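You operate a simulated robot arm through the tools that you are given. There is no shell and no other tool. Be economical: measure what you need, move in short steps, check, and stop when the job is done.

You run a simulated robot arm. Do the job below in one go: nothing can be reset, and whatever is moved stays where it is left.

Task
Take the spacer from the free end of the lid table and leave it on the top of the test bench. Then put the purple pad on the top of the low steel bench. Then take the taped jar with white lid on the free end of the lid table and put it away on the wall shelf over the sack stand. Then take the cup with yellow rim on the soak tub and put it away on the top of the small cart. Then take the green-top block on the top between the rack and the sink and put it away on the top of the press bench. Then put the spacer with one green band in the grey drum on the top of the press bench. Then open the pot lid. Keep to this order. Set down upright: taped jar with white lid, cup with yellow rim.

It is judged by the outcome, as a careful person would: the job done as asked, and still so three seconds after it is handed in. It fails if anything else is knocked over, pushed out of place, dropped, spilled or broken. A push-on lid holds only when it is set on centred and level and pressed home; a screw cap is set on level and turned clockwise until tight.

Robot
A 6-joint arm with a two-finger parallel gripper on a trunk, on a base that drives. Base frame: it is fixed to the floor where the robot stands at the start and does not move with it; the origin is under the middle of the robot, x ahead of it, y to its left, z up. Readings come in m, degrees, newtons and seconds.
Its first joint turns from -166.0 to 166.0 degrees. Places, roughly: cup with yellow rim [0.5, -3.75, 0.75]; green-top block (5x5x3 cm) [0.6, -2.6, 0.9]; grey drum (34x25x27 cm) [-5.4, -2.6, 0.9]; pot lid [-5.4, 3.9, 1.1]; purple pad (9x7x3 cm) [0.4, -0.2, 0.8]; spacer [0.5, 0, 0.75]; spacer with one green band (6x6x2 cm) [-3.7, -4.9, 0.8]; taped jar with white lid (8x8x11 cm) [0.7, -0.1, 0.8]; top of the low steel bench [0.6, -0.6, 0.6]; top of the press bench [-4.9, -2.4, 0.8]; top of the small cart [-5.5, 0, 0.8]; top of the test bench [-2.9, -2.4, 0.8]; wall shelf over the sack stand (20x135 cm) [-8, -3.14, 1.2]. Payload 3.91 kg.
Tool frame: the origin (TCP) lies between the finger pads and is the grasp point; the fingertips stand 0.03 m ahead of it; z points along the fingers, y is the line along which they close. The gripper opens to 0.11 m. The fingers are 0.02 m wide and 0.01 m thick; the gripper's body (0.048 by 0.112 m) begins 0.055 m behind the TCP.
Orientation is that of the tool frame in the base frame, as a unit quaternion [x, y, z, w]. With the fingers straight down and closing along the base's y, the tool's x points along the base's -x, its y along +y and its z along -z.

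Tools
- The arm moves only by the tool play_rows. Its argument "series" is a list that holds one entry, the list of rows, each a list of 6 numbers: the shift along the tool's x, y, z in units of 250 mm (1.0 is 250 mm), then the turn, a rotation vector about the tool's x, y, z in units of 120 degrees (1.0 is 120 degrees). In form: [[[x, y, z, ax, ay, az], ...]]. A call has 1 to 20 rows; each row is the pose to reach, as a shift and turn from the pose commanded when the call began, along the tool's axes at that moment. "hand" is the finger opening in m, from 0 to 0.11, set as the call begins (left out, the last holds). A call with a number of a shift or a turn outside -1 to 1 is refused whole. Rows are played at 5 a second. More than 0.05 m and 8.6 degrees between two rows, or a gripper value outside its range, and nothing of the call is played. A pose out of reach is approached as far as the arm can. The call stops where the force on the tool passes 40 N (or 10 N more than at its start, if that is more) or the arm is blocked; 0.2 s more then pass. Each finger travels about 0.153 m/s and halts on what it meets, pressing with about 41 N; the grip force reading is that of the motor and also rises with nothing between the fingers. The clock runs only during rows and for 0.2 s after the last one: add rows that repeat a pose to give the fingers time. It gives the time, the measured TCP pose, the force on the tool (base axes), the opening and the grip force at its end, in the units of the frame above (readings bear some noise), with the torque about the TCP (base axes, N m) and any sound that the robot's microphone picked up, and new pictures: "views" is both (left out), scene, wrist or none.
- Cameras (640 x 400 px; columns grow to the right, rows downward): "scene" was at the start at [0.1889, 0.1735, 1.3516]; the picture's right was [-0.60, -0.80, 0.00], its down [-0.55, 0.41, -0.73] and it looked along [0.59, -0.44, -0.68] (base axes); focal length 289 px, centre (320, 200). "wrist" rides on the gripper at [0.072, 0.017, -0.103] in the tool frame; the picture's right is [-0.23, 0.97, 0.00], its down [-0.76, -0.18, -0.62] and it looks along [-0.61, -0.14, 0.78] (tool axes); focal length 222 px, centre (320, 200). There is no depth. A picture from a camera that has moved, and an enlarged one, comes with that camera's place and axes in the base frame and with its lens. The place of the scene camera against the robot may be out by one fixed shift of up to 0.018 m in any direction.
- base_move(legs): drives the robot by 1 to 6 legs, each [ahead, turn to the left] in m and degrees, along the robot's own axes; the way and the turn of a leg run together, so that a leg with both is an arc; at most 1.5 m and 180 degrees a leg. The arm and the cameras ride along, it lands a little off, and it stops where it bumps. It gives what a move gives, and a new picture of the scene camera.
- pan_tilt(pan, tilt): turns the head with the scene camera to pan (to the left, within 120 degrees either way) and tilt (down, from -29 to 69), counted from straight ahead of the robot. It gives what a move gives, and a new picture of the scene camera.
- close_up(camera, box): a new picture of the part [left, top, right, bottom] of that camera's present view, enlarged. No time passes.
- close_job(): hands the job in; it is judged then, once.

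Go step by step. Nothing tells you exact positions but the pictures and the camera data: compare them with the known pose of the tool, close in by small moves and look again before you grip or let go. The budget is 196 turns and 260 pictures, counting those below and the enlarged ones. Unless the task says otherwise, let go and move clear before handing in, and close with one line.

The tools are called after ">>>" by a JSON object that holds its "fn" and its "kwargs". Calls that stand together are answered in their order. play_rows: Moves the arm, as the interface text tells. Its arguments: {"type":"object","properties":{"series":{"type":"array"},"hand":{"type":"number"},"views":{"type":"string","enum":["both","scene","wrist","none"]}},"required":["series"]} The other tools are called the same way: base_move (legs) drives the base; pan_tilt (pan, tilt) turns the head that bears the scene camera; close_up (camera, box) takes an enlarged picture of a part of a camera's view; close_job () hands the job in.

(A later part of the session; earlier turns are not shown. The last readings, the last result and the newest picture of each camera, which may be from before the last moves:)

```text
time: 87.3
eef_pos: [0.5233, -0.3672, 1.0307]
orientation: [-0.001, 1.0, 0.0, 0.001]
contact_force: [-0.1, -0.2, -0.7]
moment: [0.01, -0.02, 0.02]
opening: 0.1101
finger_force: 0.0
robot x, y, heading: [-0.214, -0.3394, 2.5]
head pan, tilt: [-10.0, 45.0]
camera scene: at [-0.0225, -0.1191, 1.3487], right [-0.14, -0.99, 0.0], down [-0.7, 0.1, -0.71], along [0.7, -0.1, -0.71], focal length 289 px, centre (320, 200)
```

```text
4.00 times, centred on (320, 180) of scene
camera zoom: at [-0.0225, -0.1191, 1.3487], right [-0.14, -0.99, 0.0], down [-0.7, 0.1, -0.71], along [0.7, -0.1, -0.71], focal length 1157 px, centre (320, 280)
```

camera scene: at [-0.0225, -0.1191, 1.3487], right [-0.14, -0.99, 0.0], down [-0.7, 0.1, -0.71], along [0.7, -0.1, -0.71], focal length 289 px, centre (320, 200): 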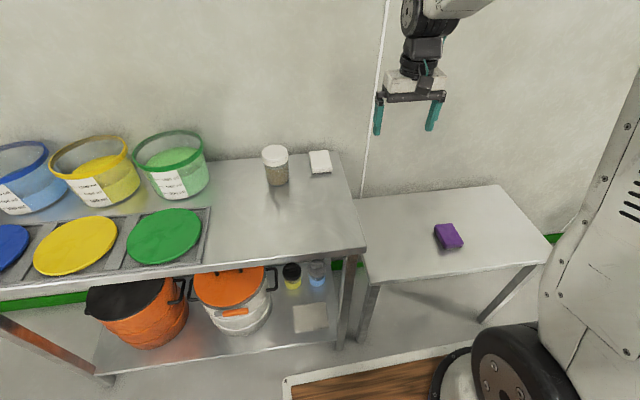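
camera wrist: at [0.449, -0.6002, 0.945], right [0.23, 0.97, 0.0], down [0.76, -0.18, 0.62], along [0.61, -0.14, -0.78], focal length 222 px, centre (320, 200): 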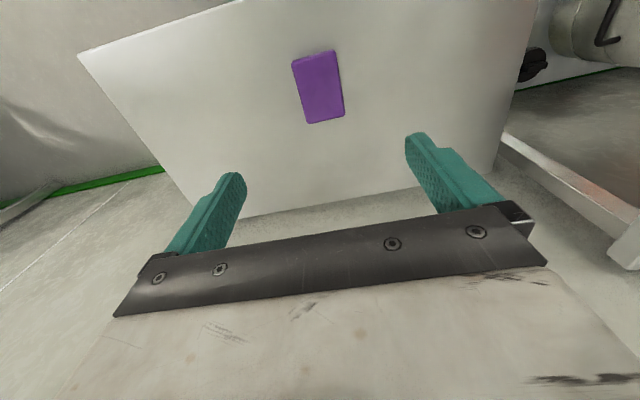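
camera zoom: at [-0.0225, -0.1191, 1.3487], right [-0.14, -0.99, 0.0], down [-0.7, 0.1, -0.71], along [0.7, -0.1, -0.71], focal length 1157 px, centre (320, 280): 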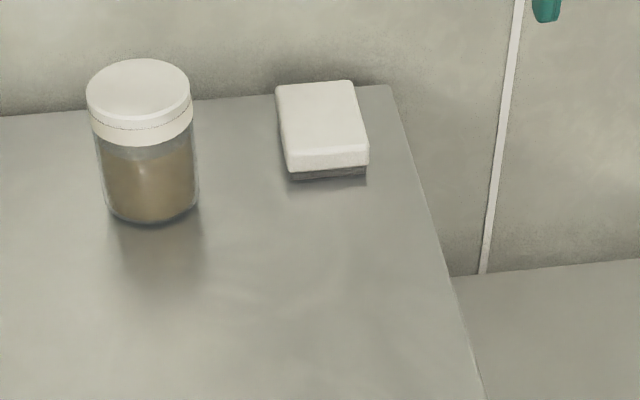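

Pad is on the low bench. The jar stands at about (0.645,-0.075), top near 0.89. I move the gripper to above it.

>>> {"fn": "play_rows", "kwargs": {"series": [[[-0.05, 0.15, 0, 0, 0, 0], [-0.1, 0.3, 0, 0, 0, 0], [-0.15, 0.45, 0, 0, 0, 0], [-0.2, 0.6, 0, 0, 0, 0], [-0.25, 0.75, 0, 0, 0, 0], [-0.3, 0.9, 0, 0, 0, 0], [-0.3, 1.0, 0, 0, 0, 0]]], "views": "none"}}

>>> {"fn": "play_rows", "kwargs": {"series": [[[-0.1, 0.1, 0, 0, 0, 0], [-0.188, 0.168, 0, 0, 0, 0], [-0.188, 0.168, 0, 0, 0, 0]]]}}

```text
time: 88.9
eef_pos: [0.5986, -0.1174, 1.0338]
orientation: [-0.001, 1.0, 0.0, 0.002]
contact_force: [0.3, -0.4, 0.4]
moment: [0.03, -0.01, -0.02]
opening: 0.11
finger_force: 0.2
robot x, y, heading: [-0.2134, -0.3386, 2.3]
head pan, tilt: [-10.0, 45.0]
```

```text
time: 89.7
eef_pos: [0.6463, -0.0763, 1.0324]
orientation: [-0.001, 1.0, -0.001, 0.002]
contact_force: [-0.7, -0.1, 0.2]
moment: [-0.03, 0.03, 0.0]
opening: 0.11
finger_force: 0.0
robot x, y, heading: [-0.2149, -0.3368, 2.2]
head pan, tilt: [-10.0, 45.0]
camera scene: at [-0.0227, -0.1188, 1.3486], right [-0.14, -0.99, 0.0], down [-0.7, 0.1, -0.71], along [0.7, -0.1, -0.71], focal length 289 px, centre (320, 200)
camera wrist: at [0.5731, -0.0588, 1.1368], right [0.23, 0.97, 0.0], down [0.76, -0.18, 0.63], along [0.61, -0.14, -0.78], focal length 222 px, centre (320, 200)
```

scene: 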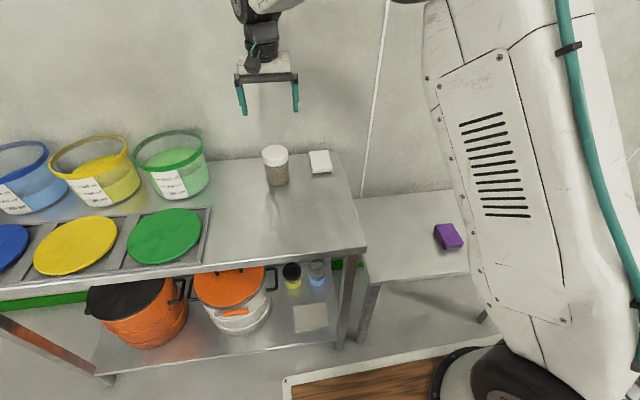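
wrist: 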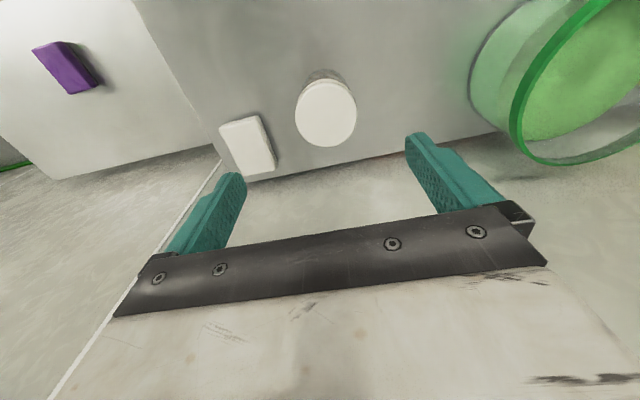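

Lid is under the gripper at (0.649,-0.069). I descend around it in two stages.

>>> {"fn": "play_rows", "kwargs": {"series": [[[-0.012, 0.024, 0.16, 0, 0, 0], [-0.012, 0.024, 0.32, 0, 0, 0], [-0.012, 0.024, 0.4, 0, 0, 0], [-0.012, 0.024, 0.4, 0, 0, 0]]], "views": "wrist"}}

```text
time: 90.7
eef_pos: [0.65, -0.0693, 0.9316]
orientation: [-0.001, 1.0, -0.001, 0.001]
contact_force: [0.7, -0.4, -0.6]
moment: [-0.01, 0.04, -0.05]
opening: 0.1099
finger_force: 0.0
robot x, y, heading: [-0.2177, -0.3384, 1.9]
head pan, tilt: [-10.0, 45.0]
camera wrist: at [0.5769, -0.0516, 1.0356], right [0.23, 0.97, 0.0], down [0.76, -0.18, 0.63], along [0.61, -0.14, -0.78], focal length 222 px, centre (320, 200)
```

wrist: 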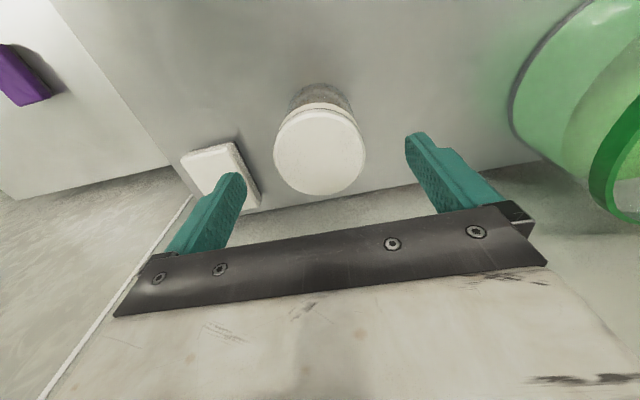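

>>> {"fn": "play_rows", "kwargs": {"series": [[[0, 0, 0.12, 0, 0, 0], [0, 0, 0.24, 0, 0, 0], [0, 0, 0.28, 0, 0, 0], [0, 0, 0.28, 0, 0, 0]]], "views": "wrist"}}

>>> {"fn": "play_rows", "kwargs": {"series": [[[0, 0, 0, 0, 0, 0], [0, 0, 0, 0, 0, 0], [0, 0, 0, 0, 0, 0]]], "hand": 0.05, "views": "wrist"}}

```text
time: 91.7
eef_pos: [0.6504, -0.0715, 0.8611]
orientation: [-0.001, 1.0, -0.001, 0.001]
contact_force: [-0.1, 0.7, 0.5]
moment: [-0.07, -0.02, -0.02]
opening: 0.11
finger_force: 0.1
robot x, y, heading: [-0.2161, -0.3347, 1.8]
head pan, tilt: [-10.0, 45.0]
camera wrist: at [0.5765, -0.053, 0.9665], right [0.23, 0.97, 0.0], down [0.76, -0.18, 0.63], along [0.61, -0.14, -0.78], focal length 222 px, centre (320, 200)
```

wrist: 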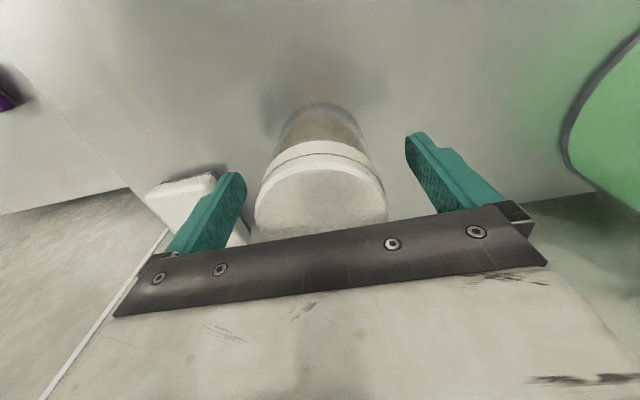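

```text
time: 92.5
eef_pos: [0.6498, -0.0718, 0.8634]
orientation: [-0.001, 1.0, -0.002, 0.0]
contact_force: [0.7, 0.0, 0.6]
moment: [0.05, -0.03, -0.04]
opening: 0.0709
finger_force: 41.3
robot x, y, heading: [-0.2181, -0.3343, 2.2]
head pan, tilt: [-10.0, 45.0]
camera wrist: at [0.5765, -0.0529, 0.9666], right [0.23, 0.97, 0.0], down [0.76, -0.18, 0.63], along [0.61, -0.14, -0.78], focal length 222 px, centre (320, 200)
```

wrist: 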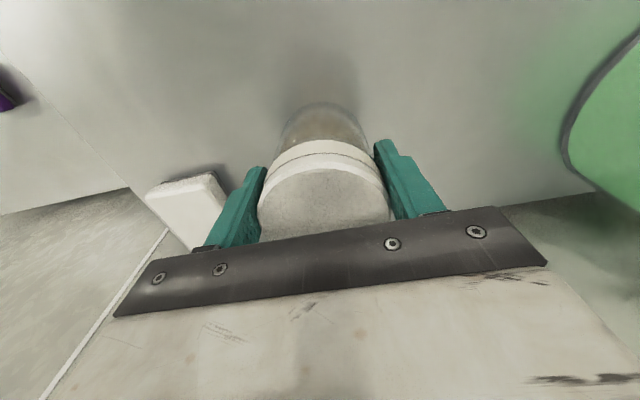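

Jar held by its taped lid; its bottom is 0.085 m below the TCP. I lift it.

>>> {"fn": "play_rows", "kwargs": {"series": [[[0, 0, -0.1, 0, 0, 0], [0, 0, -0.25, 0, 0, 0], [0, 0, -0.4, 0, 0, 0], [0, 0, -0.58, 0, 0, 0], [0, 0, -0.76, 0, 0, 0], [0, 0, -0.95, 0, 0, 0]]], "views": "both"}}

```text
time: 93.9
eef_pos: [0.6441, -0.0686, 1.0992]
orientation: [0.0, 1.0, -0.001, 0.001]
contact_force: [0.6, 0.3, -2.2]
moment: [-0.04, 0.08, 0.0]
opening: 0.0704
finger_force: 40.6
robot x, y, heading: [-0.2176, -0.3377, 2.2]
head pan, tilt: [-10.0, 45.0]
camera scene: at [-0.0222, -0.1186, 1.3485], right [-0.14, -0.99, 0.0], down [-0.7, 0.1, -0.71], along [0.7, -0.1, -0.71], focal length 289 px, centre (320, 200)
camera wrist: at [0.571, -0.0514, 1.2026], right [0.23, 0.97, 0.0], down [0.76, -0.18, 0.62], along [0.61, -0.14, -0.78], focal length 222 px, centre (320, 200)
```

scene: 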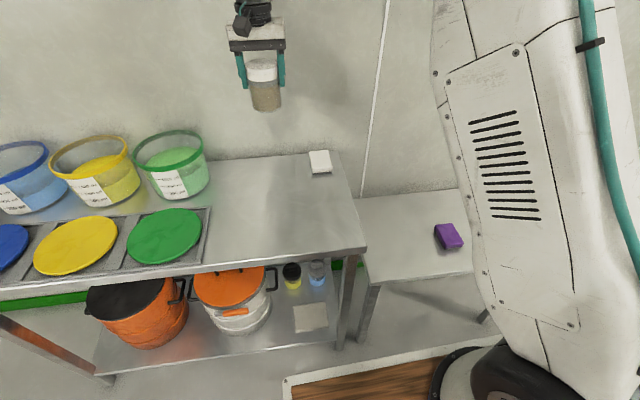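
wrist: 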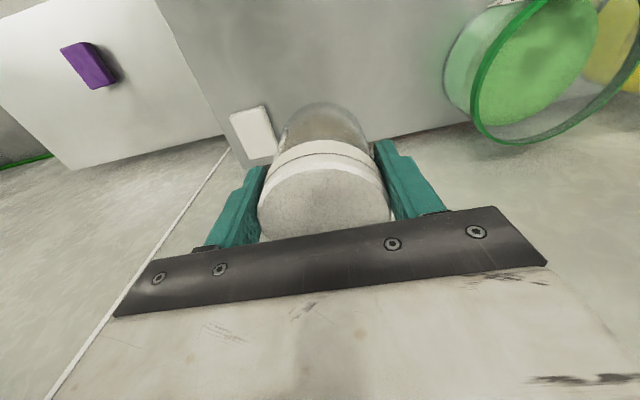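

Jar is held well. I tuck the arm in for travel, then drive back and south toward the aisle beside the test bench.

>>> {"fn": "play_rows", "kwargs": {"series": [[[0.17, -0.09, 0, 0, 0, 0], [0.34, -0.18, 0, 0, 0, 0], [0.51, -0.27, 0, 0, 0, 0], [0.68, -0.36, 0, 0, 0, 0], [0.85, -0.45, 0, 0, 0, 0], [1.0, -0.54, 0, 0, 0, 0]]], "views": "none"}}

>>> {"fn": "base_move", "kwargs": {"legs": [[-0.7, 0], [0, -99.3], [1.04, 0], [1.04, 0], [1.03, 0], [0, -82.9]]}}

>>> {"fn": "pan_tilt", "kwargs": {"pan": 0, "tilt": 20}}

```text
time: 95.3
eef_pos: [0.3978, -0.2031, 1.0991]
orientation: [0.0, 1.0, -0.001, 0.001]
contact_force: [0.1, 0.6, -2.5]
moment: [-0.02, 0.02, -0.01]
opening: 0.071
finger_force: 41.1
robot x, y, heading: [-0.2149, -0.3354, 2.4]
head pan, tilt: [-10.0, 45.0]
```

```text
time: 121.7
eef_pos: [-2.0406, -3.5063, 1.0999]
orientation: [0.999, -0.037, -0.002, 0.0]
contact_force: [-0.5, -0.3, -2.0]
moment: [0.02, -0.02, -0.02]
opening: 0.0705
finger_force: 40.8
robot x, y, heading: [-1.416, -3.4229, 177.9]
head pan, tilt: [-10.0, 45.0]
camera scene: at [-1.6437, -3.6463, 1.3486], right [0.21, 0.98, 0.0], down [0.69, -0.15, -0.71], along [-0.69, 0.15, -0.71], focal length 289 px, centre (320, 200)
```

scene: 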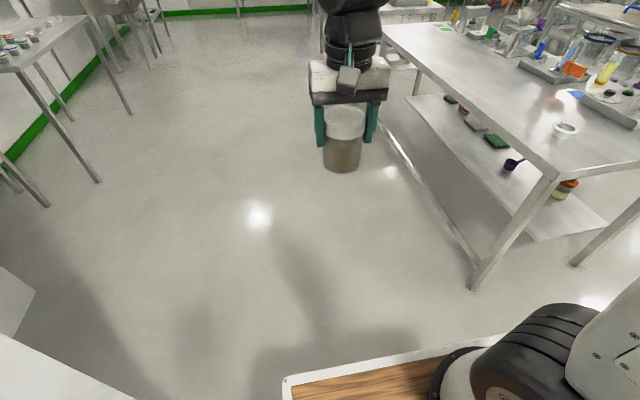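

```text
time: 122.6
eef_pos: [-2.0389, -3.5073, 1.1]
orientation: [0.999, -0.036, -0.001, -0.001]
contact_force: [0.7, 0.0, -2.6]
moment: [0.02, -0.03, 0.0]
opening: 0.071
finger_force: 41.4
robot x, y, heading: [-1.4181, -3.4189, 177.8]
head pan, tilt: [0.0, 20.0]
camera scene: at [-1.6573, -3.6599, 1.3872], right [0.04, 1.0, 0.0], down [0.34, -0.01, -0.94], along [-0.94, 0.03, -0.34], focal length 289 px, centre (320, 200)
```

scene: 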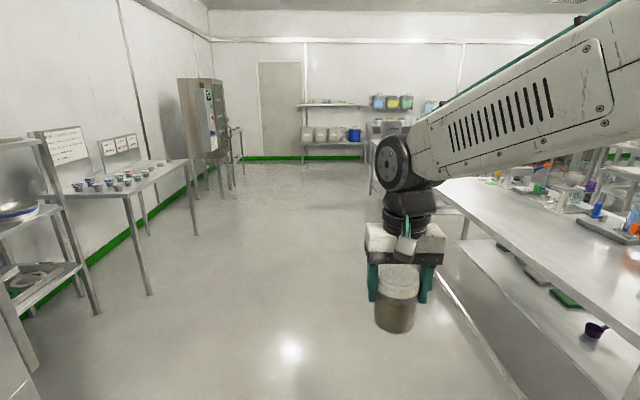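

The aisle is clear with the shelf on the far wall. I drive 4.2 m ahead.

>>> {"fn": "base_move", "kwargs": {"legs": [[0, 0.8], [1.4, 0], [1.4, 0], [1.4, 0]]}}

```text
time: 143.0
eef_pos: [-6.2278, -3.334, 1.099]
orientation: [0.999, -0.039, -0.002, -0.001]
contact_force: [-0.6, 0.1, -1.2]
moment: [0.0, -0.02, -0.01]
opening: 0.071
finger_force: 40.9
robot x, y, heading: [-5.61, -3.254, 177.4]
head pan, tilt: [0.0, 20.0]
camera scene: at [-5.8476, -3.4888, 1.3873], right [0.04, 1.0, 0.0], down [0.34, -0.01, -0.94], along [-0.94, 0.04, -0.34], focal length 289 px, centre (320, 200)
```

scene: 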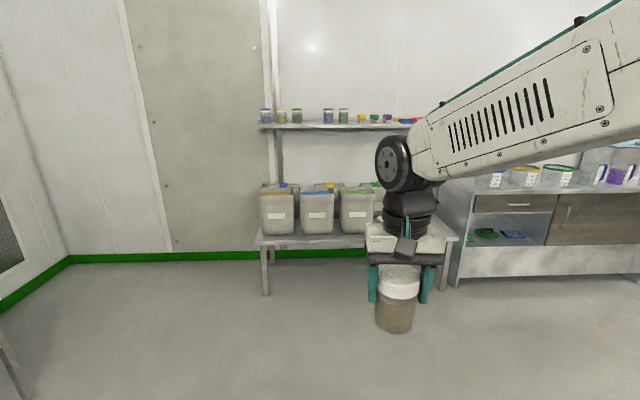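

The shelf's front edge is near x=-7.85, with a gap among jars. I raise the jar to 1.35 m and drive nearer, then look closely.

>>> {"fn": "play_rows", "kwargs": {"series": [[[0, 0, -0.18, 0, 0, 0], [0, 0, -0.36, 0, 0, 0], [0, 0, -0.54, 0, 0, 0], [0, 0, -0.72, 0, 0, 0], [0, 0, -0.9, 0, 0, 0], [0, 0, -1.0, 0, 0, 0], [0, 0, -1.0, 0, 0, 0]]], "views": "none"}}

>>> {"fn": "base_move", "kwargs": {"legs": [[0, 2.0], [1.2, 0]]}}

>>> {"fn": "pan_tilt", "kwargs": {"pan": 0, "tilt": 10}}

```text
time: 144.6
eef_pos: [-6.228, -3.3351, 1.3485]
orientation: [0.999, -0.039, -0.001, -0.001]
contact_force: [0.4, 0.0, -1.3]
moment: [-0.02, -0.01, 0.0]
opening: 0.0709
finger_force: 41.3
robot x, y, heading: [-5.6082, -3.2536, 177.7]
head pan, tilt: [0.0, 20.0]
```

```text
time: 151.1
eef_pos: [-7.4303, -3.3767, 1.3486]
orientation: [1.0, -0.01, -0.001, -0.001]
contact_force: [-0.4, 0.3, -1.8]
moment: [-0.01, 0.01, 0.01]
opening: 0.0711
finger_force: 40.6
robot x, y, heading: [-6.8168, -3.2578, -179.1]
head pan, tilt: [0.0, 20.0]
camera scene: at [-7.0425, -3.5079, 1.3873], right [-0.02, 1.0, 0.0], down [0.34, 0.01, -0.94], along [-0.94, -0.02, -0.34], focal length 289 px, centre (320, 200)
```

scene: 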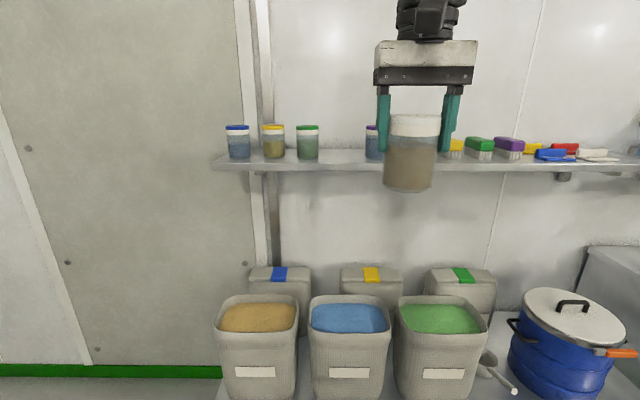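

```text
time: 151.8
eef_pos: [-7.4309, -3.3767, 1.3481]
orientation: [1.0, -0.011, -0.001, -0.001]
contact_force: [0.0, -0.1, -1.9]
moment: [0.0, -0.03, 0.02]
opening: 0.0705
finger_force: 41.4
robot x, y, heading: [-6.8109, -3.2543, -179.3]
head pan, tilt: [0.0, 10.0]
camera scene: at [-7.0424, -3.5079, 1.4035], right [-0.02, 1.0, 0.0], down [0.17, 0.0, -0.98], along [-0.98, -0.02, -0.17], focal length 289 px, centre (320, 200)
```

scene: 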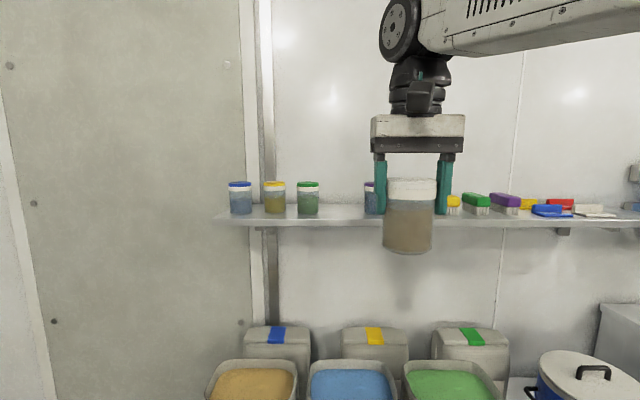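

The free gap on the shelf lies between the green and the purple capped jars, centred about y≈-3.47, ~145 mm wide. I drive a bit closer and shift the jar in front of the gap.

>>> {"fn": "base_move", "kwargs": {"legs": [[0.33, 0]]}}

>>> {"fn": "play_rows", "kwargs": {"series": [[[0, 0.12, -0.05, 0, 0, 0.002], [0, 0.24, -0.1, 0, 0, 0.004], [0, 0.36, -0.15, 0, 0, 0.006], [0, 0.37, -0.2, 0, 0, 0.009], [0, 0.37, -0.2, 0, 0, 0.009]]]}}

```text
time: 154.0
eef_pos: [-7.753, -3.3786, 1.3474]
orientation: [1.0, -0.013, 0.0, -0.001]
contact_force: [-0.1, 0.0, -1.2]
moment: [0.0, -0.01, -0.01]
opening: 0.0707
finger_force: 41.4
robot x, y, heading: [-7.136, -3.264, -179.3]
head pan, tilt: [0.0, 10.0]
camera scene: at [-7.3649, -3.5115, 1.4036], right [-0.01, 1.0, 0.0], down [0.17, 0.0, -0.98], along [-0.98, -0.01, -0.17], focal length 289 px, centre (320, 200)
```

scene: 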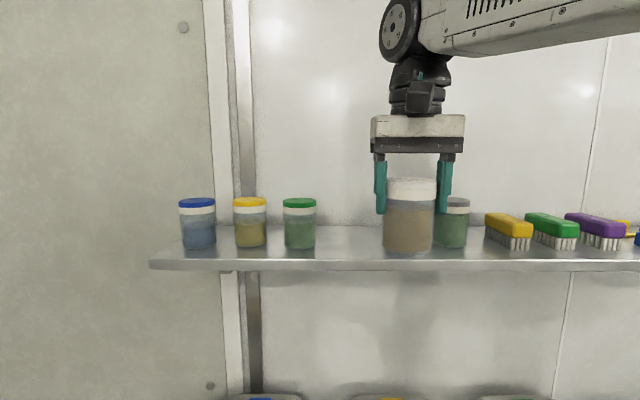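

```text
time: 155.2
eef_pos: [-7.7549, -3.4705, 1.3981]
orientation: [1.0, -0.023, -0.001, -0.001]
contact_force: [0.0, -0.3, -1.9]
moment: [0.01, -0.04, 0.0]
opening: 0.0707
finger_force: 40.9
robot x, y, heading: [-7.1382, -3.2642, -179.2]
head pan, tilt: [0.0, 10.0]
camera scene: at [-7.3649, -3.5116, 1.4036], right [-0.01, 1.0, 0.0], down [0.17, 0.0, -0.98], along [-0.98, -0.01, -0.17], focal length 289 px, centre (320, 200)
camera wrist: at [-7.6825, -3.4899, 1.5032], right [-0.27, -0.96, 0.0], down [-0.75, 0.21, 0.63], along [-0.6, 0.17, -0.78], focal length 222 px, centre (320, 200)
```

scene: 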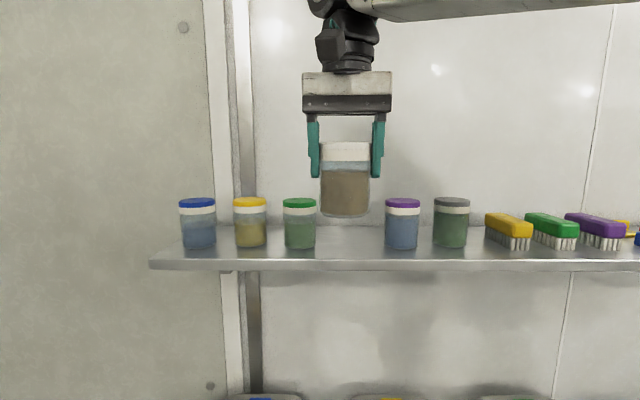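
wrist: 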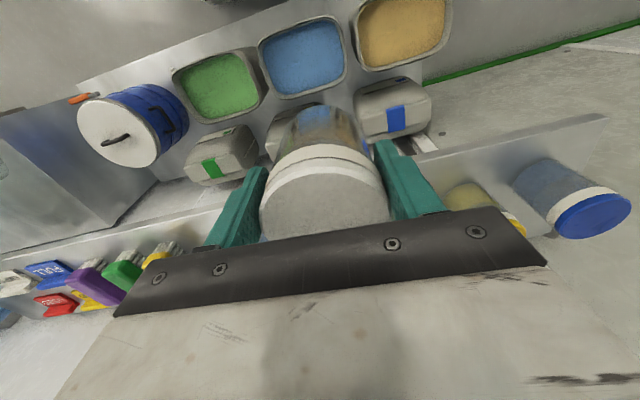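

The jar hangs in front of the gap. I square the yaw, rise to clear neighbouring caps and move in over the shelf, then compare with the neighbours at the same depth.

>>> {"fn": "play_rows", "kwargs": {"series": [[[0, 0, -0.08, 0, 0, -0.01], [0, 0, -0.16, 0, 0, -0.022], [-0.16, 0, -0.16, 0, 0, -0.022], [-0.32, -0.005, -0.16, 0, 0, -0.022], [-0.48, -0.01, -0.16, 0, 0, -0.022], [-0.64, -0.013, -0.16, 0, 0, -0.022], [-0.82, -0.013, -0.16, 0, 0, -0.022], [-0.82, -0.013, -0.16, 0, 0, -0.022]]]}}

```text
time: 157.0
eef_pos: [-7.9364, -3.4502, 1.401]
orientation: [1.0, 0.001, -0.002, 0.0]
contact_force: [-0.6, 0.0, -2.0]
moment: [0.01, -0.02, -0.02]
opening: 0.0707
finger_force: 41.2
out of reach, approached as far as the arm can: row 5, 6, 7, 8
robot x, y, heading: [-7.1345, -3.2607, -179.5]
head pan, tilt: [0.0, 10.0]
camera scene: at [-7.3649, -3.5116, 1.4036], right [-0.01, 1.0, 0.0], down [0.17, 0.0, -0.98], along [-0.98, -0.01, -0.17], focal length 289 px, centre (320, 200)
camera wrist: at [-7.8645, -3.4664, 1.5043], right [-0.23, -0.97, 0.0], down [-0.76, 0.18, 0.63], along [-0.61, 0.14, -0.78], focal length 222 px, centre (320, 200)
```

scene: 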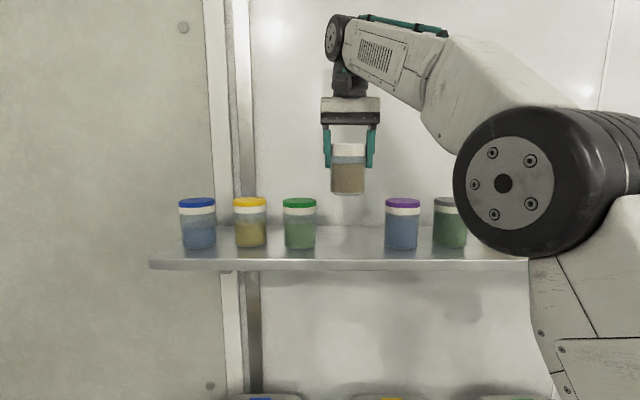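
wrist: 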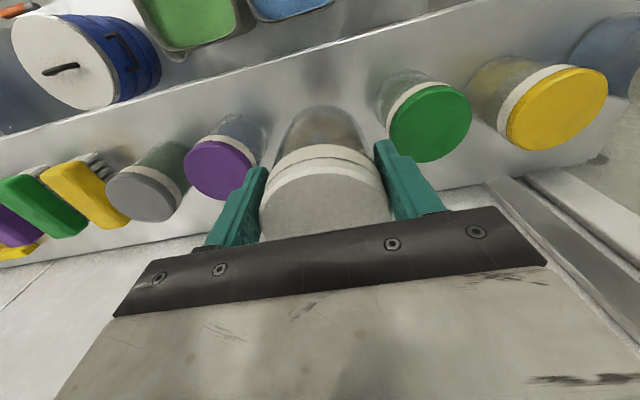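

The wrist view gives neighbours at y -3.338 and -3.547 (x -7.957), so the gap centre is y≈-3.443. I ease the base 4 cm ahead and nudge y.

>>> {"fn": "base_move", "kwargs": {"legs": [[0.04, 0]]}}

>>> {"fn": "play_rows", "kwargs": {"series": [[[0, -0.028, 0, 0, 0, 0], [0, -0.028, 0.05, 0, 0, 0], [0, -0.028, 0.05, 0, 0, 0]]]}}

```text
time: 157.9
eef_pos: [-7.9785, -3.4507, 1.4014]
orientation: [1.0, 0.0, -0.002, -0.001]
contact_force: [0.0, -0.1, -1.6]
moment: [-0.02, -0.03, -0.01]
opening: 0.0707
finger_force: 40.9
robot x, y, heading: [-7.1802, -3.2616, -179.5]
head pan, tilt: [0.0, 10.0]
camera scene: at [-7.4055, -3.5119, 1.4036], right [-0.01, 1.0, 0.0], down [0.17, 0.0, -0.98], along [-0.98, -0.01, -0.17], focal length 289 px, centre (320, 200)
```

scene: 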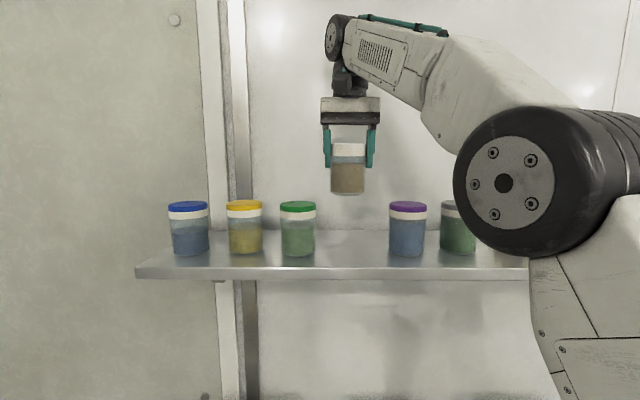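

```text
time: 158.7
eef_pos: [-7.977, -3.443, 1.3873]
orientation: [1.0, 0.0, -0.003, 0.0]
contact_force: [-0.2, 0.1, -2.1]
moment: [-0.03, 0.02, 0.0]
opening: 0.0709
finger_force: 40.6
robot x, y, heading: [-7.1771, -3.2617, -179.2]
head pan, tilt: [0.0, 10.0]
camera scene: at [-7.4055, -3.5119, 1.4036], right [-0.01, 1.0, 0.0], down [0.17, 0.0, -0.98], along [-0.98, -0.01, -0.17], focal length 289 px, centre (320, 200)
camera wrist: at [-7.9049, -3.4595, 1.4918], right [-0.23, -0.97, 0.0], down [-0.76, 0.18, 0.63], along [-0.61, 0.14, -0.78], focal length 222 px, centre (320, 200)
```

scene: 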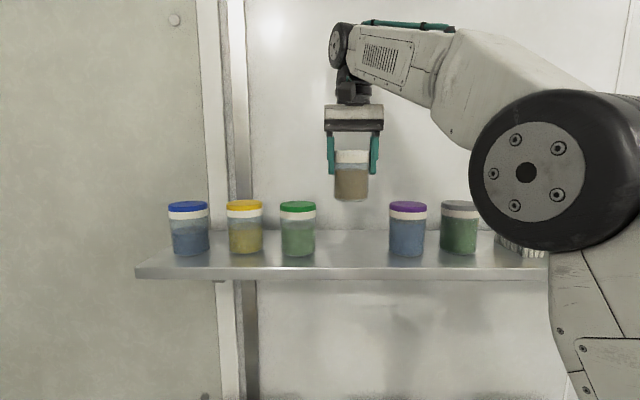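
wrist: 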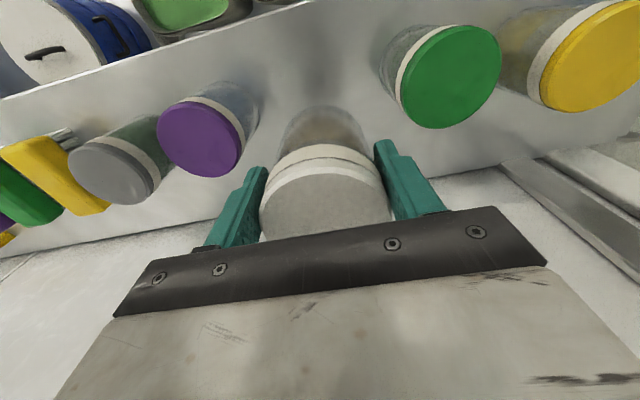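

Centred in the gap. I lower it, then go by small steps until contact.

>>> {"fn": "play_rows", "kwargs": {"series": [[[0, 0, 0.1, 0, 0, 0], [0, 0, 0.2, 0, 0, 0], [0, 0, 0.3, 0, 0, 0], [0, 0, 0.3, 0, 0, 0]]], "views": "scene"}}

>>> {"fn": "play_rows", "kwargs": {"series": [[[0, 0, 0.016, 0, 0, 0], [0, 0, 0.032, 0, 0, 0], [0, 0, 0.048, 0, 0, 0], [0, 0, 0.06, 0, 0, 0], [0, 0, 0.072, 0, 0, 0], [0, 0, 0.084, 0, 0, 0], [0, 0, 0.096, 0, 0, 0], [0, 0, 0.108, 0, 0, 0], [0, 0, 0.12, 0, 0, 0]]], "views": "scene"}}

```text
time: 159.7
eef_pos: [-7.9795, -3.4433, 1.3148]
orientation: [1.0, 0.0, -0.002, 0.0]
contact_force: [-0.8, -0.6, -1.8]
moment: [-0.02, -0.01, -0.03]
opening: 0.0708
finger_force: 41.3
robot x, y, heading: [-7.1779, -3.2623, -179.6]
head pan, tilt: [0.0, 10.0]
camera scene: at [-7.4055, -3.5119, 1.4036], right [-0.01, 1.0, 0.0], down [0.17, 0.0, -0.98], along [-0.98, -0.01, -0.17], focal length 289 px, centre (320, 200)
```

scene: 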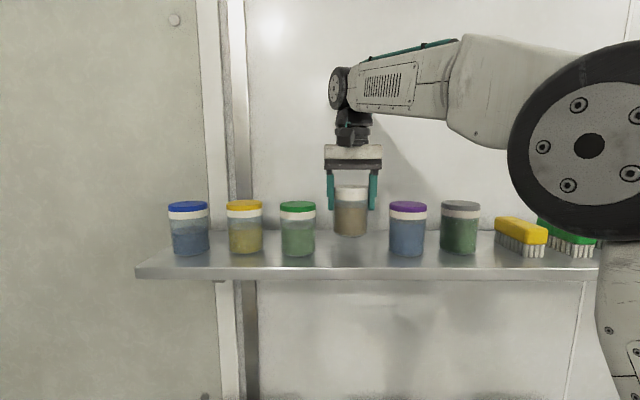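

```text
time: 161.7
eef_pos: [-7.9777, -3.4437, 1.2836]
orientation: [1.0, 0.0, -0.003, 0.0]
contact_force: [0.4, -0.7, -1.8]
moment: [0.0, -0.01, 0.02]
opening: 0.0709
finger_force: 40.8
robot x, y, heading: [-7.1756, -3.2653, -179.3]
head pan, tilt: [0.0, 10.0]
camera scene: at [-7.4055, -3.5119, 1.4036], right [-0.01, 1.0, 0.0], down [0.17, 0.0, -0.98], along [-0.98, -0.01, -0.17], focal length 289 px, centre (320, 200)
```

scene: 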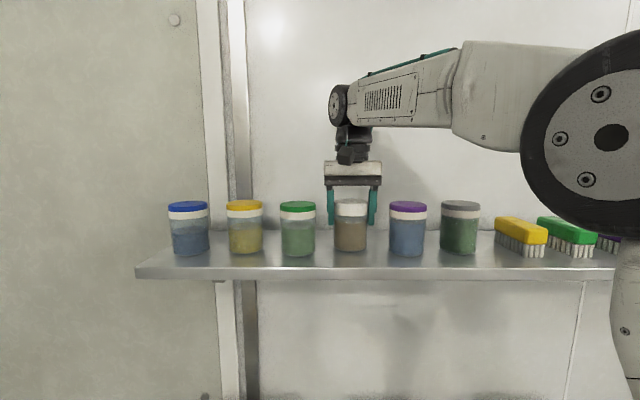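

Nearly level with the neighbours; not yet in contact. I continue in 2 mm steps.

>>> {"fn": "play_rows", "kwargs": {"series": [[[0, 0, 0.01, 0, 0, 0], [0, 0, 0.02, 0, 0, 0], [0, 0, 0.03, 0, 0, 0], [0, 0, 0.04, 0, 0, 0], [0, 0, 0.05, 0, 0, 0], [0, 0, 0.06, 0, 0, 0], [0, 0, 0.07, 0, 0, 0], [0, 0, 0.08, 0, 0, 0]]], "views": "scene"}}

```text
time: 162.5
eef_pos: [-7.9781, -3.4437, 1.2799]
orientation: [1.0, 0.0, -0.007, 0.001]
contact_force: [1.2, -0.6, 8.0]
moment: [0.05, -0.18, -0.01]
opening: 0.0708
finger_force: 40.9
robot x, y, heading: [-7.1785, -3.2637, -179.4]
head pan, tilt: [0.0, 10.0]
stopped in row 4: the force on the tool passed its limit at 41 N (the readings are from after the stop); the commanded pose is now the measured one
camera scene: at [-7.4052, -3.5118, 1.4037], right [-0.01, 1.0, 0.0], down [0.17, 0.0, -0.98], along [-0.98, -0.01, -0.17], focal length 289 px, centre (320, 200)
```

scene: 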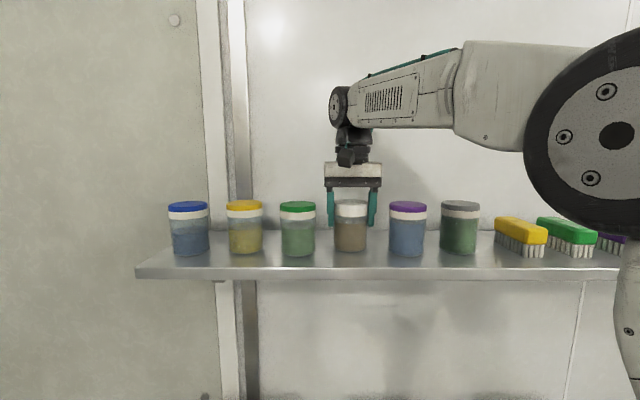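

On the shelf. I open slightly to 0.087 and rise straight up.

>>> {"fn": "play_rows", "kwargs": {"series": [[[0, 0, 0, 0, 0, 0], [0, 0, 0, 0, 0, 0], [0, 0, 0, 0, 0, 0]]], "hand": 0.087, "views": "none"}}

>>> {"fn": "play_rows", "kwargs": {"series": [[[0, 0, -0.06, 0, 0, 0], [0, 0, -0.12, 0, 0, 0], [0, 0, -0.2, 0, 0, 0], [0, 0, -0.3, 0, 0, 0], [0.1, 0, -0.38, 0, 0, 0], [0.28, 0, -0.42, 0, 0, 0], [0.46, 0, -0.42, 0, 0, 0], [0.64, 0, -0.42, 0, 0, 0], [0.8, 0, -0.42, 0, 0, 0]]], "views": "scene"}}

```text
time: 163.3
eef_pos: [-7.9783, -3.4435, 1.2794]
orientation: [1.0, 0.0, -0.006, 0.001]
contact_force: [-0.3, 0.0, -0.6]
moment: [0.04, 0.03, -0.03]
opening: 0.0868
finger_force: 0.2
robot x, y, heading: [-7.1768, -3.2632, -179.3]
head pan, tilt: [0.0, 10.0]
```

```text
time: 165.3
eef_pos: [-7.776, -3.4424, 1.381]
orientation: [1.0, -0.001, -0.006, 0.001]
contact_force: [-0.7, -0.6, -0.7]
moment: [0.02, -0.07, -0.02]
opening: 0.087
finger_force: 0.0
robot x, y, heading: [-7.1773, -3.2669, -179.4]
head pan, tilt: [0.0, 10.0]
camera scene: at [-7.4061, -3.512, 1.4035], right [-0.01, 1.0, 0.0], down [0.17, 0.0, -0.98], along [-0.98, -0.01, -0.17], focal length 289 px, centre (320, 200)
```

scene: 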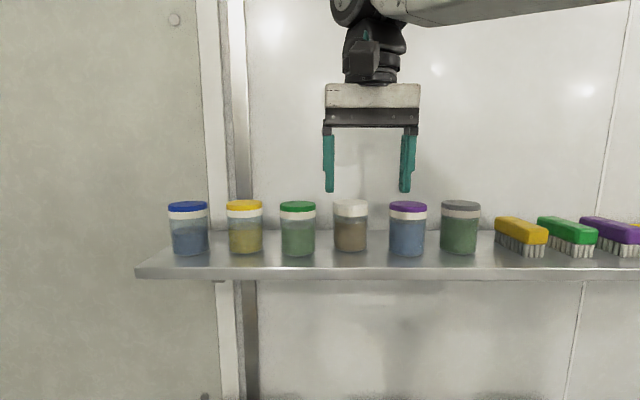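

The taped jar stands on the shelf. Next the cup with yellow rim near (0.5,-3.75); I drive back along the aisle.

>>> {"fn": "base_move", "kwargs": {"legs": [[-0.5, 0], [0, 177.9], [1.3, 0], [1.3, 0], [1.3, 0], [1.3, 0]]}}

>>> {"fn": "pan_tilt", "kwargs": {"pan": 0, "tilt": 25}}

```text
time: 200.3
eef_pos: [-0.8142, -3.147, 1.3827]
orientation: [0.006, 1.0, 0.001, 0.007]
contact_force: [0.3, 0.6, -0.7]
moment: [-0.01, 0.01, 0.02]
opening: 0.087
finger_force: 0.0
robot x, y, heading: [-1.4165, -3.3182, -0.1]
head pan, tilt: [0.0, 10.0]
camera scene: at [-1.2004, -3.0953, 1.4036], right [0.0, -1.0, 0.0], down [-0.17, 0.0, -0.98], along [0.98, 0.0, -0.17], focal length 289 px, centre (320, 200)
```

scene: 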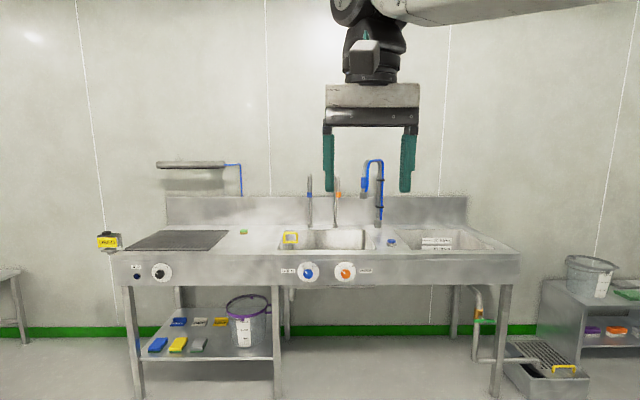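

```text
time: 201.1
eef_pos: [-0.8147, -3.1473, 1.381]
orientation: [0.007, 1.0, 0.001, 0.006]
contact_force: [0.0, -0.2, 0.3]
moment: [0.01, -0.02, 0.01]
opening: 0.0867
finger_force: 0.0
robot x, y, heading: [-1.4167, -3.3164, -0.2]
head pan, tilt: [0.0, 25.0]
camera scene: at [-1.2012, -3.0953, 1.3793], right [0.0, -1.0, 0.0], down [-0.42, 0.0, -0.91], along [0.91, 0.0, -0.42], focal length 289 px, centre (320, 200)
```

scene: 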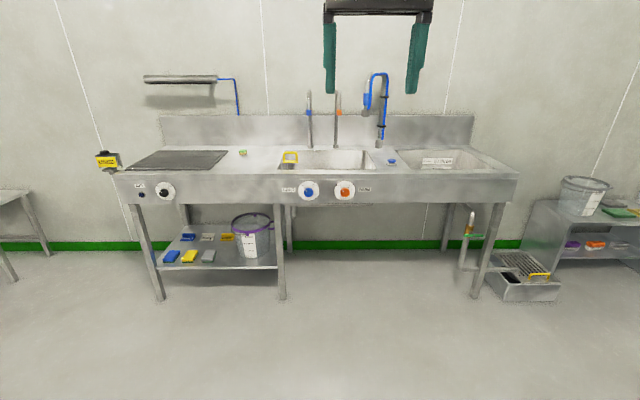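

>>> {"fn": "close_up", "kwargs": {"camera": "scene", "box": [340, 100, 540, 225]}}

>>> {"fn": "close_up", "kwargs": {"camera": "scene", "box": [200, 120, 360, 220]}}

```text
3.20 times, centred on (440, 162) of scene
camera zoom: at [-1.2012, -3.0953, 1.3793], right [0.0, -1.0, 0.0], down [-0.42, 0.0, -0.91], along [0.91, 0.0, -0.42], focal length 926 px, centre (-64, 320)
```

zoom: 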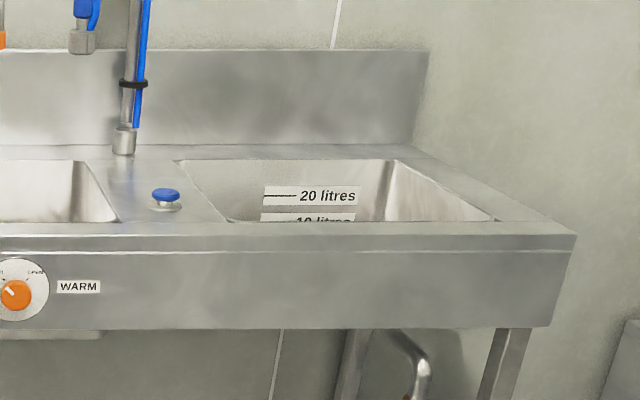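

```text
4.00 times, centred on (280, 170) of scene
camera zoom: at [-1.2012, -3.0953, 1.3793], right [0.0, -1.0, 0.0], down [-0.42, 0.0, -0.91], along [0.91, 0.0, -0.42], focal length 1157 px, centre (480, 320)
```

zoom: 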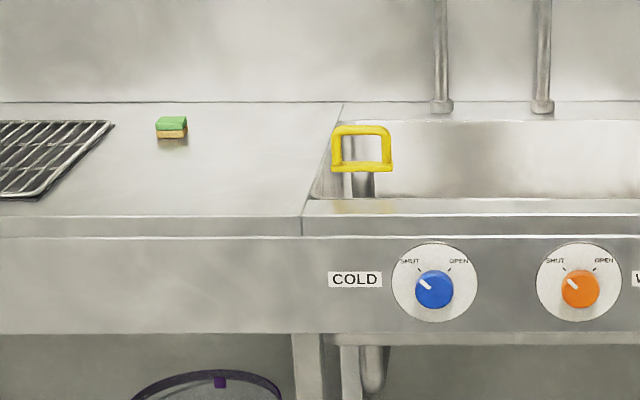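

The cup should be inside the right-hand tub. I drive up in front of it.

>>> {"fn": "base_move", "kwargs": {"legs": [[0, -19.5], [1.2, 0], [0, 19.7]]}}

>>> {"fn": "pan_tilt", "kwargs": {"pan": -15, "tilt": 45}}

```text
time: 209.3
eef_pos: [0.31, -3.528, 1.3828]
orientation: [-0.003, 1.0, 0.001, 0.006]
contact_force: [0.2, 1.2, -0.9]
moment: [0.02, -0.01, 0.0]
opening: 0.087
finger_force: 0.0
robot x, y, heading: [-0.2858, -3.7106, 1.0]
head pan, tilt: [0.0, 25.0]
camera scene: at [-0.0778, -3.4841, 1.3792], right [0.02, -1.0, 0.0], down [-0.42, -0.01, -0.91], along [0.91, 0.02, -0.42], focal length 289 px, centre (320, 200)
```

scene: 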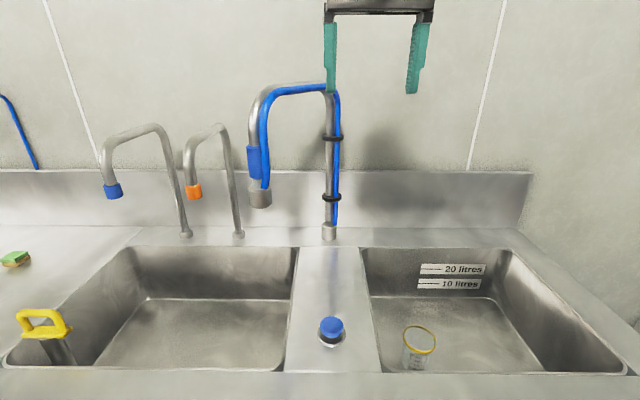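

```text
time: 210.1
eef_pos: [0.309, -3.5284, 1.3819]
orientation: [-0.003, 1.0, 0.0, 0.005]
contact_force: [-1.0, 0.1, -0.5]
moment: [-0.01, 0.04, 0.0]
opening: 0.0873
finger_force: 0.0
robot x, y, heading: [-0.2887, -3.7135, 0.9]
head pan, tilt: [-15.0, 45.0]
camera scene: at [-0.0909, -3.5054, 1.3487], right [-0.24, -0.97, 0.0], down [-0.69, 0.17, -0.71], along [0.69, -0.17, -0.71], focal length 289 px, centre (320, 200)
```

scene: 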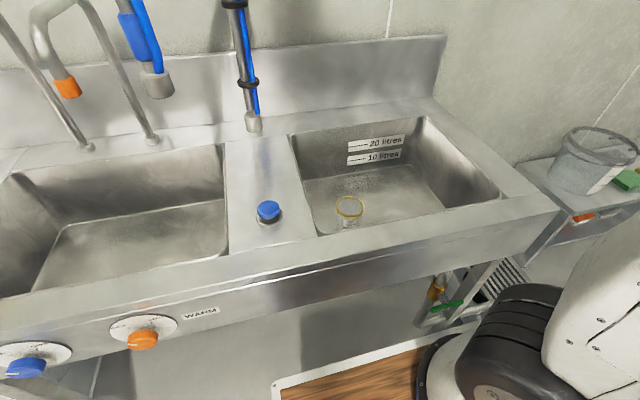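

The yellow-rimmed cup stands in the right tub near (0.40,-3.69), rim about 0.80. I bring the gripper above for a wrist look.

>>> {"fn": "play_rows", "kwargs": {"series": [[[-0.05, -0.09, 0.13, 0, 0, 0], [-0.1, -0.18, 0.26, 0, 0, 0], [-0.15, -0.27, 0.39, 0, 0, 0], [-0.2, -0.36, 0.52, 0, 0, 0], [-0.25, -0.45, 0.65, 0, 0, 0], [-0.3, -0.54, 0.78, 0, 0, 0], [-0.35, -0.62, 0.9, 0, 0, 0], [-0.384, -0.65, 1.0, 0, 0, 0], [-0.384, -0.65, 1.0, 0, 0, 0]]], "hand": 0.11, "views": "wrist"}}

>>> {"fn": "close_up", "kwargs": {"camera": "scene", "box": [270, 120, 470, 245]}}

```text
time: 212.1
eef_pos: [0.4091, -3.6886, 1.1331]
orientation: [-0.002, 1.0, 0.0, 0.006]
contact_force: [-0.4, 0.7, -0.2]
moment: [0.0, 0.01, 0.03]
opening: 0.1098
finger_force: 0.1
robot x, y, heading: [-0.2876, -3.7121, 1.0]
head pan, tilt: [-15.0, 45.0]
camera wrist: at [0.335, -3.6725, 1.2356], right [0.22, 0.98, 0.0], down [0.75, -0.17, 0.63], along [0.62, -0.14, -0.77], focal length 222 px, centre (320, 200)
```

wrist: 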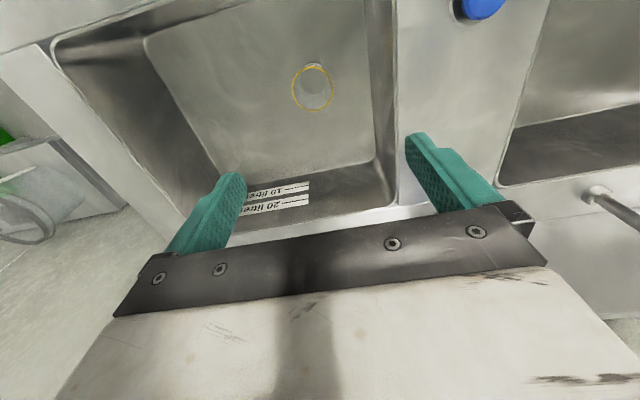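

```text
3.20 times, centred on (370, 182) of scene
camera zoom: at [-0.091, -3.5055, 1.3487], right [-0.24, -0.97, 0.0], down [-0.69, 0.17, -0.71], along [0.69, -0.17, -0.71], focal length 926 px, centre (160, 256)
```

zoom: 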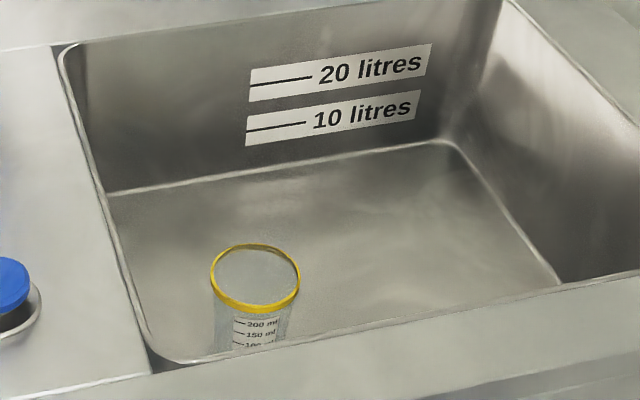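

Cup is at about (0.428,-3.708), ~76 mm rim, 10 cm from the tub's left and front walls. I centre and lower a step.

>>> {"fn": "play_rows", "kwargs": {"series": [[[-0.04, -0.04, 0.16, 0, 0, 0], [-0.06, -0.07, 0.32, 0, 0, 0], [-0.068, -0.076, 0.48, 0, 0, 0], [-0.068, -0.076, 0.64, 0, 0, 0], [-0.068, -0.076, 0.72, 0, 0, 0], [-0.068, -0.076, 0.72, 0, 0, 0]]], "views": "wrist"}}

```text
time: 213.5
eef_pos: [0.4299, -3.7078, 0.9512]
orientation: [-0.003, 1.0, 0.0, 0.007]
contact_force: [0.7, -0.9, 0.1]
moment: [0.0, 0.01, -0.02]
opening: 0.1098
finger_force: 0.1
robot x, y, heading: [-0.2868, -3.7111, 1.1]
head pan, tilt: [-15.0, 45.0]
camera wrist: at [0.3556, -3.6916, 1.0555], right [0.22, 0.98, 0.0], down [0.75, -0.17, 0.63], along [0.62, -0.14, -0.77], focal length 222 px, centre (320, 200)
```

wrist: 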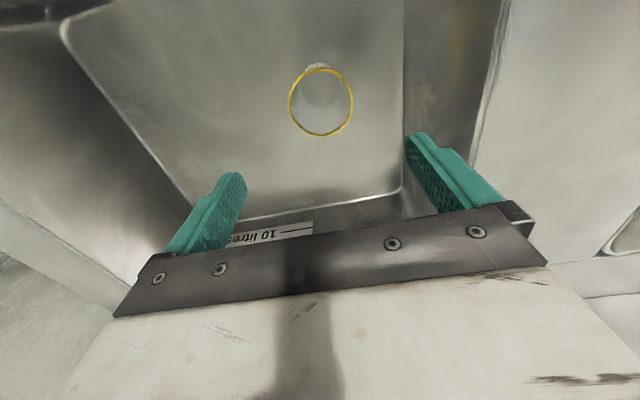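

>>> {"fn": "play_rows", "kwargs": {"series": [[[-0.02, 0, 0.15, 0, 0, 0], [-0.02, 0, 0.3, 0, 0, 0], [-0.02, 0, 0.48, 0, 0, 0], [-0.02, 0, 0.48, 0, 0, 0]]], "views": "both"}}

```text
time: 214.5
eef_pos: [0.4365, -3.7096, 0.8307]
orientation: [-0.002, 1.0, 0.001, 0.006]
contact_force: [0.1, 0.3, -0.2]
moment: [0.0, 0.01, 0.0]
opening: 0.11
finger_force: 0.0
robot x, y, heading: [-0.2887, -3.7121, 1.2]
head pan, tilt: [-15.0, 45.0]
camera scene: at [-0.091, -3.5055, 1.3486], right [-0.24, -0.97, 0.0], down [-0.69, 0.17, -0.71], along [0.69, -0.17, -0.71], focal length 289 px, centre (320, 200)
camera wrist: at [0.3615, -3.6924, 0.9335], right [0.22, 0.98, 0.0], down [0.75, -0.17, 0.63], along [0.62, -0.14, -0.77], focal length 222 px, centre (320, 200)
```

scene: 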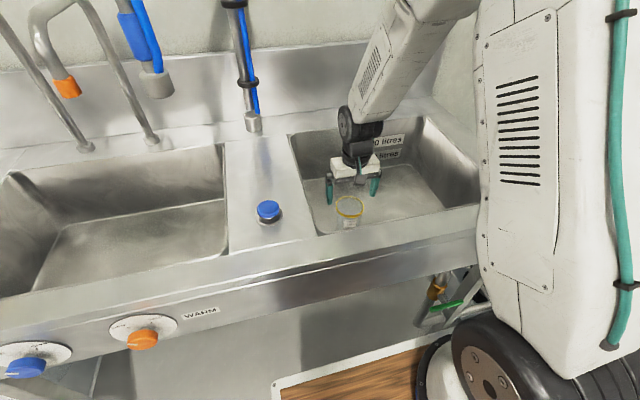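
wrist: 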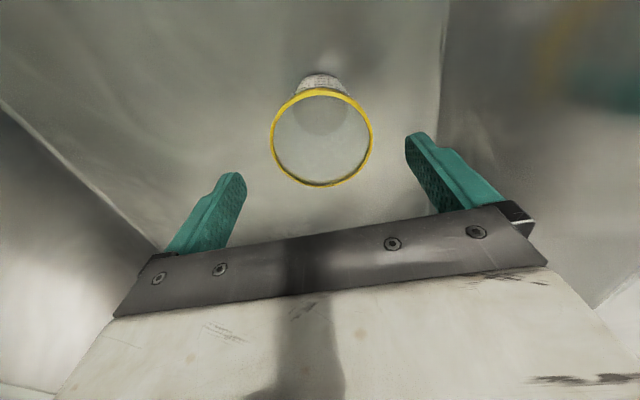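

Rim is at z≈0.758, centred. I lower so the pads span the cup's upper wall, and close.

>>> {"fn": "play_rows", "kwargs": {"series": [[[-0.006, 0, 0.12, 0, 0, 0], [-0.006, 0, 0.24, 0, 0, 0], [-0.006, 0, 0.37, 0, 0, 0], [-0.006, 0, 0.37, 0, 0, 0]]], "views": "wrist"}}

>>> {"fn": "play_rows", "kwargs": {"series": [[[0, 0, 0, 0, 0, 0], [0, 0, 0, 0, 0, 0], [0, 0, 0, 0, 0, 0]]], "hand": 0.06, "views": "wrist"}}

```text
time: 215.5
eef_pos: [0.4381, -3.7083, 0.7387]
orientation: [-0.003, 1.0, 0.001, 0.007]
contact_force: [-0.6, -0.5, 0.1]
moment: [0.01, 0.0, 0.01]
opening: 0.11
finger_force: 0.1
robot x, y, heading: [-0.2906, -3.7109, 1.0]
head pan, tilt: [-15.0, 45.0]
camera wrist: at [0.3637, -3.6916, 0.8423], right [0.22, 0.98, 0.0], down [0.75, -0.17, 0.63], along [0.62, -0.14, -0.77], focal length 222 px, centre (320, 200)
```

wrist: 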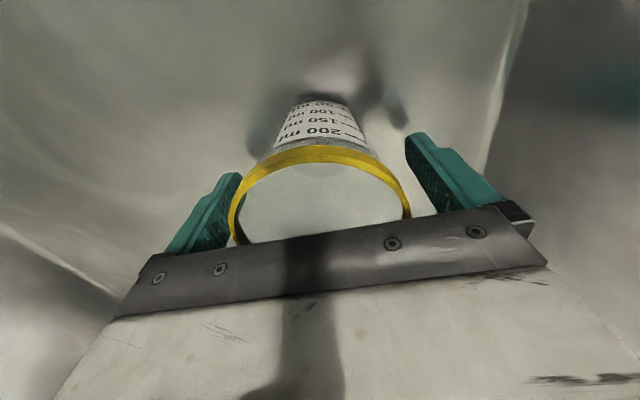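

```text
time: 216.3
eef_pos: [0.4381, -3.708, 0.7396]
orientation: [-0.002, 1.0, 0.001, 0.006]
contact_force: [-0.9, -0.3, 0.8]
moment: [0.0, 0.0, 0.0]
opening: 0.0728
finger_force: 41.3
robot x, y, heading: [-0.288, -3.7113, 0.8]
head pan, tilt: [-15.0, 45.0]
camera wrist: at [0.3636, -3.6916, 0.8426], right [0.22, 0.98, 0.0], down [0.75, -0.17, 0.63], along [0.62, -0.14, -0.77], focal length 222 px, centre (320, 200)
```

wrist: 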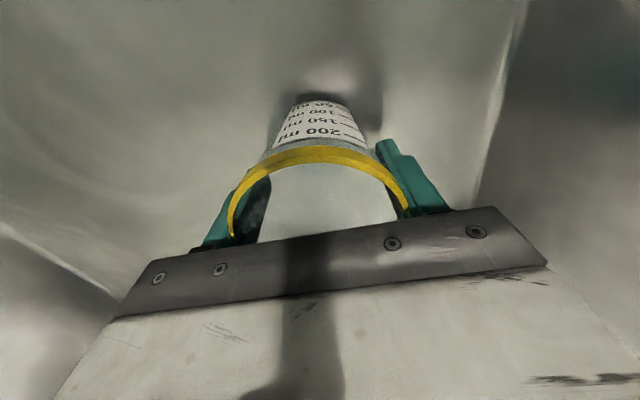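

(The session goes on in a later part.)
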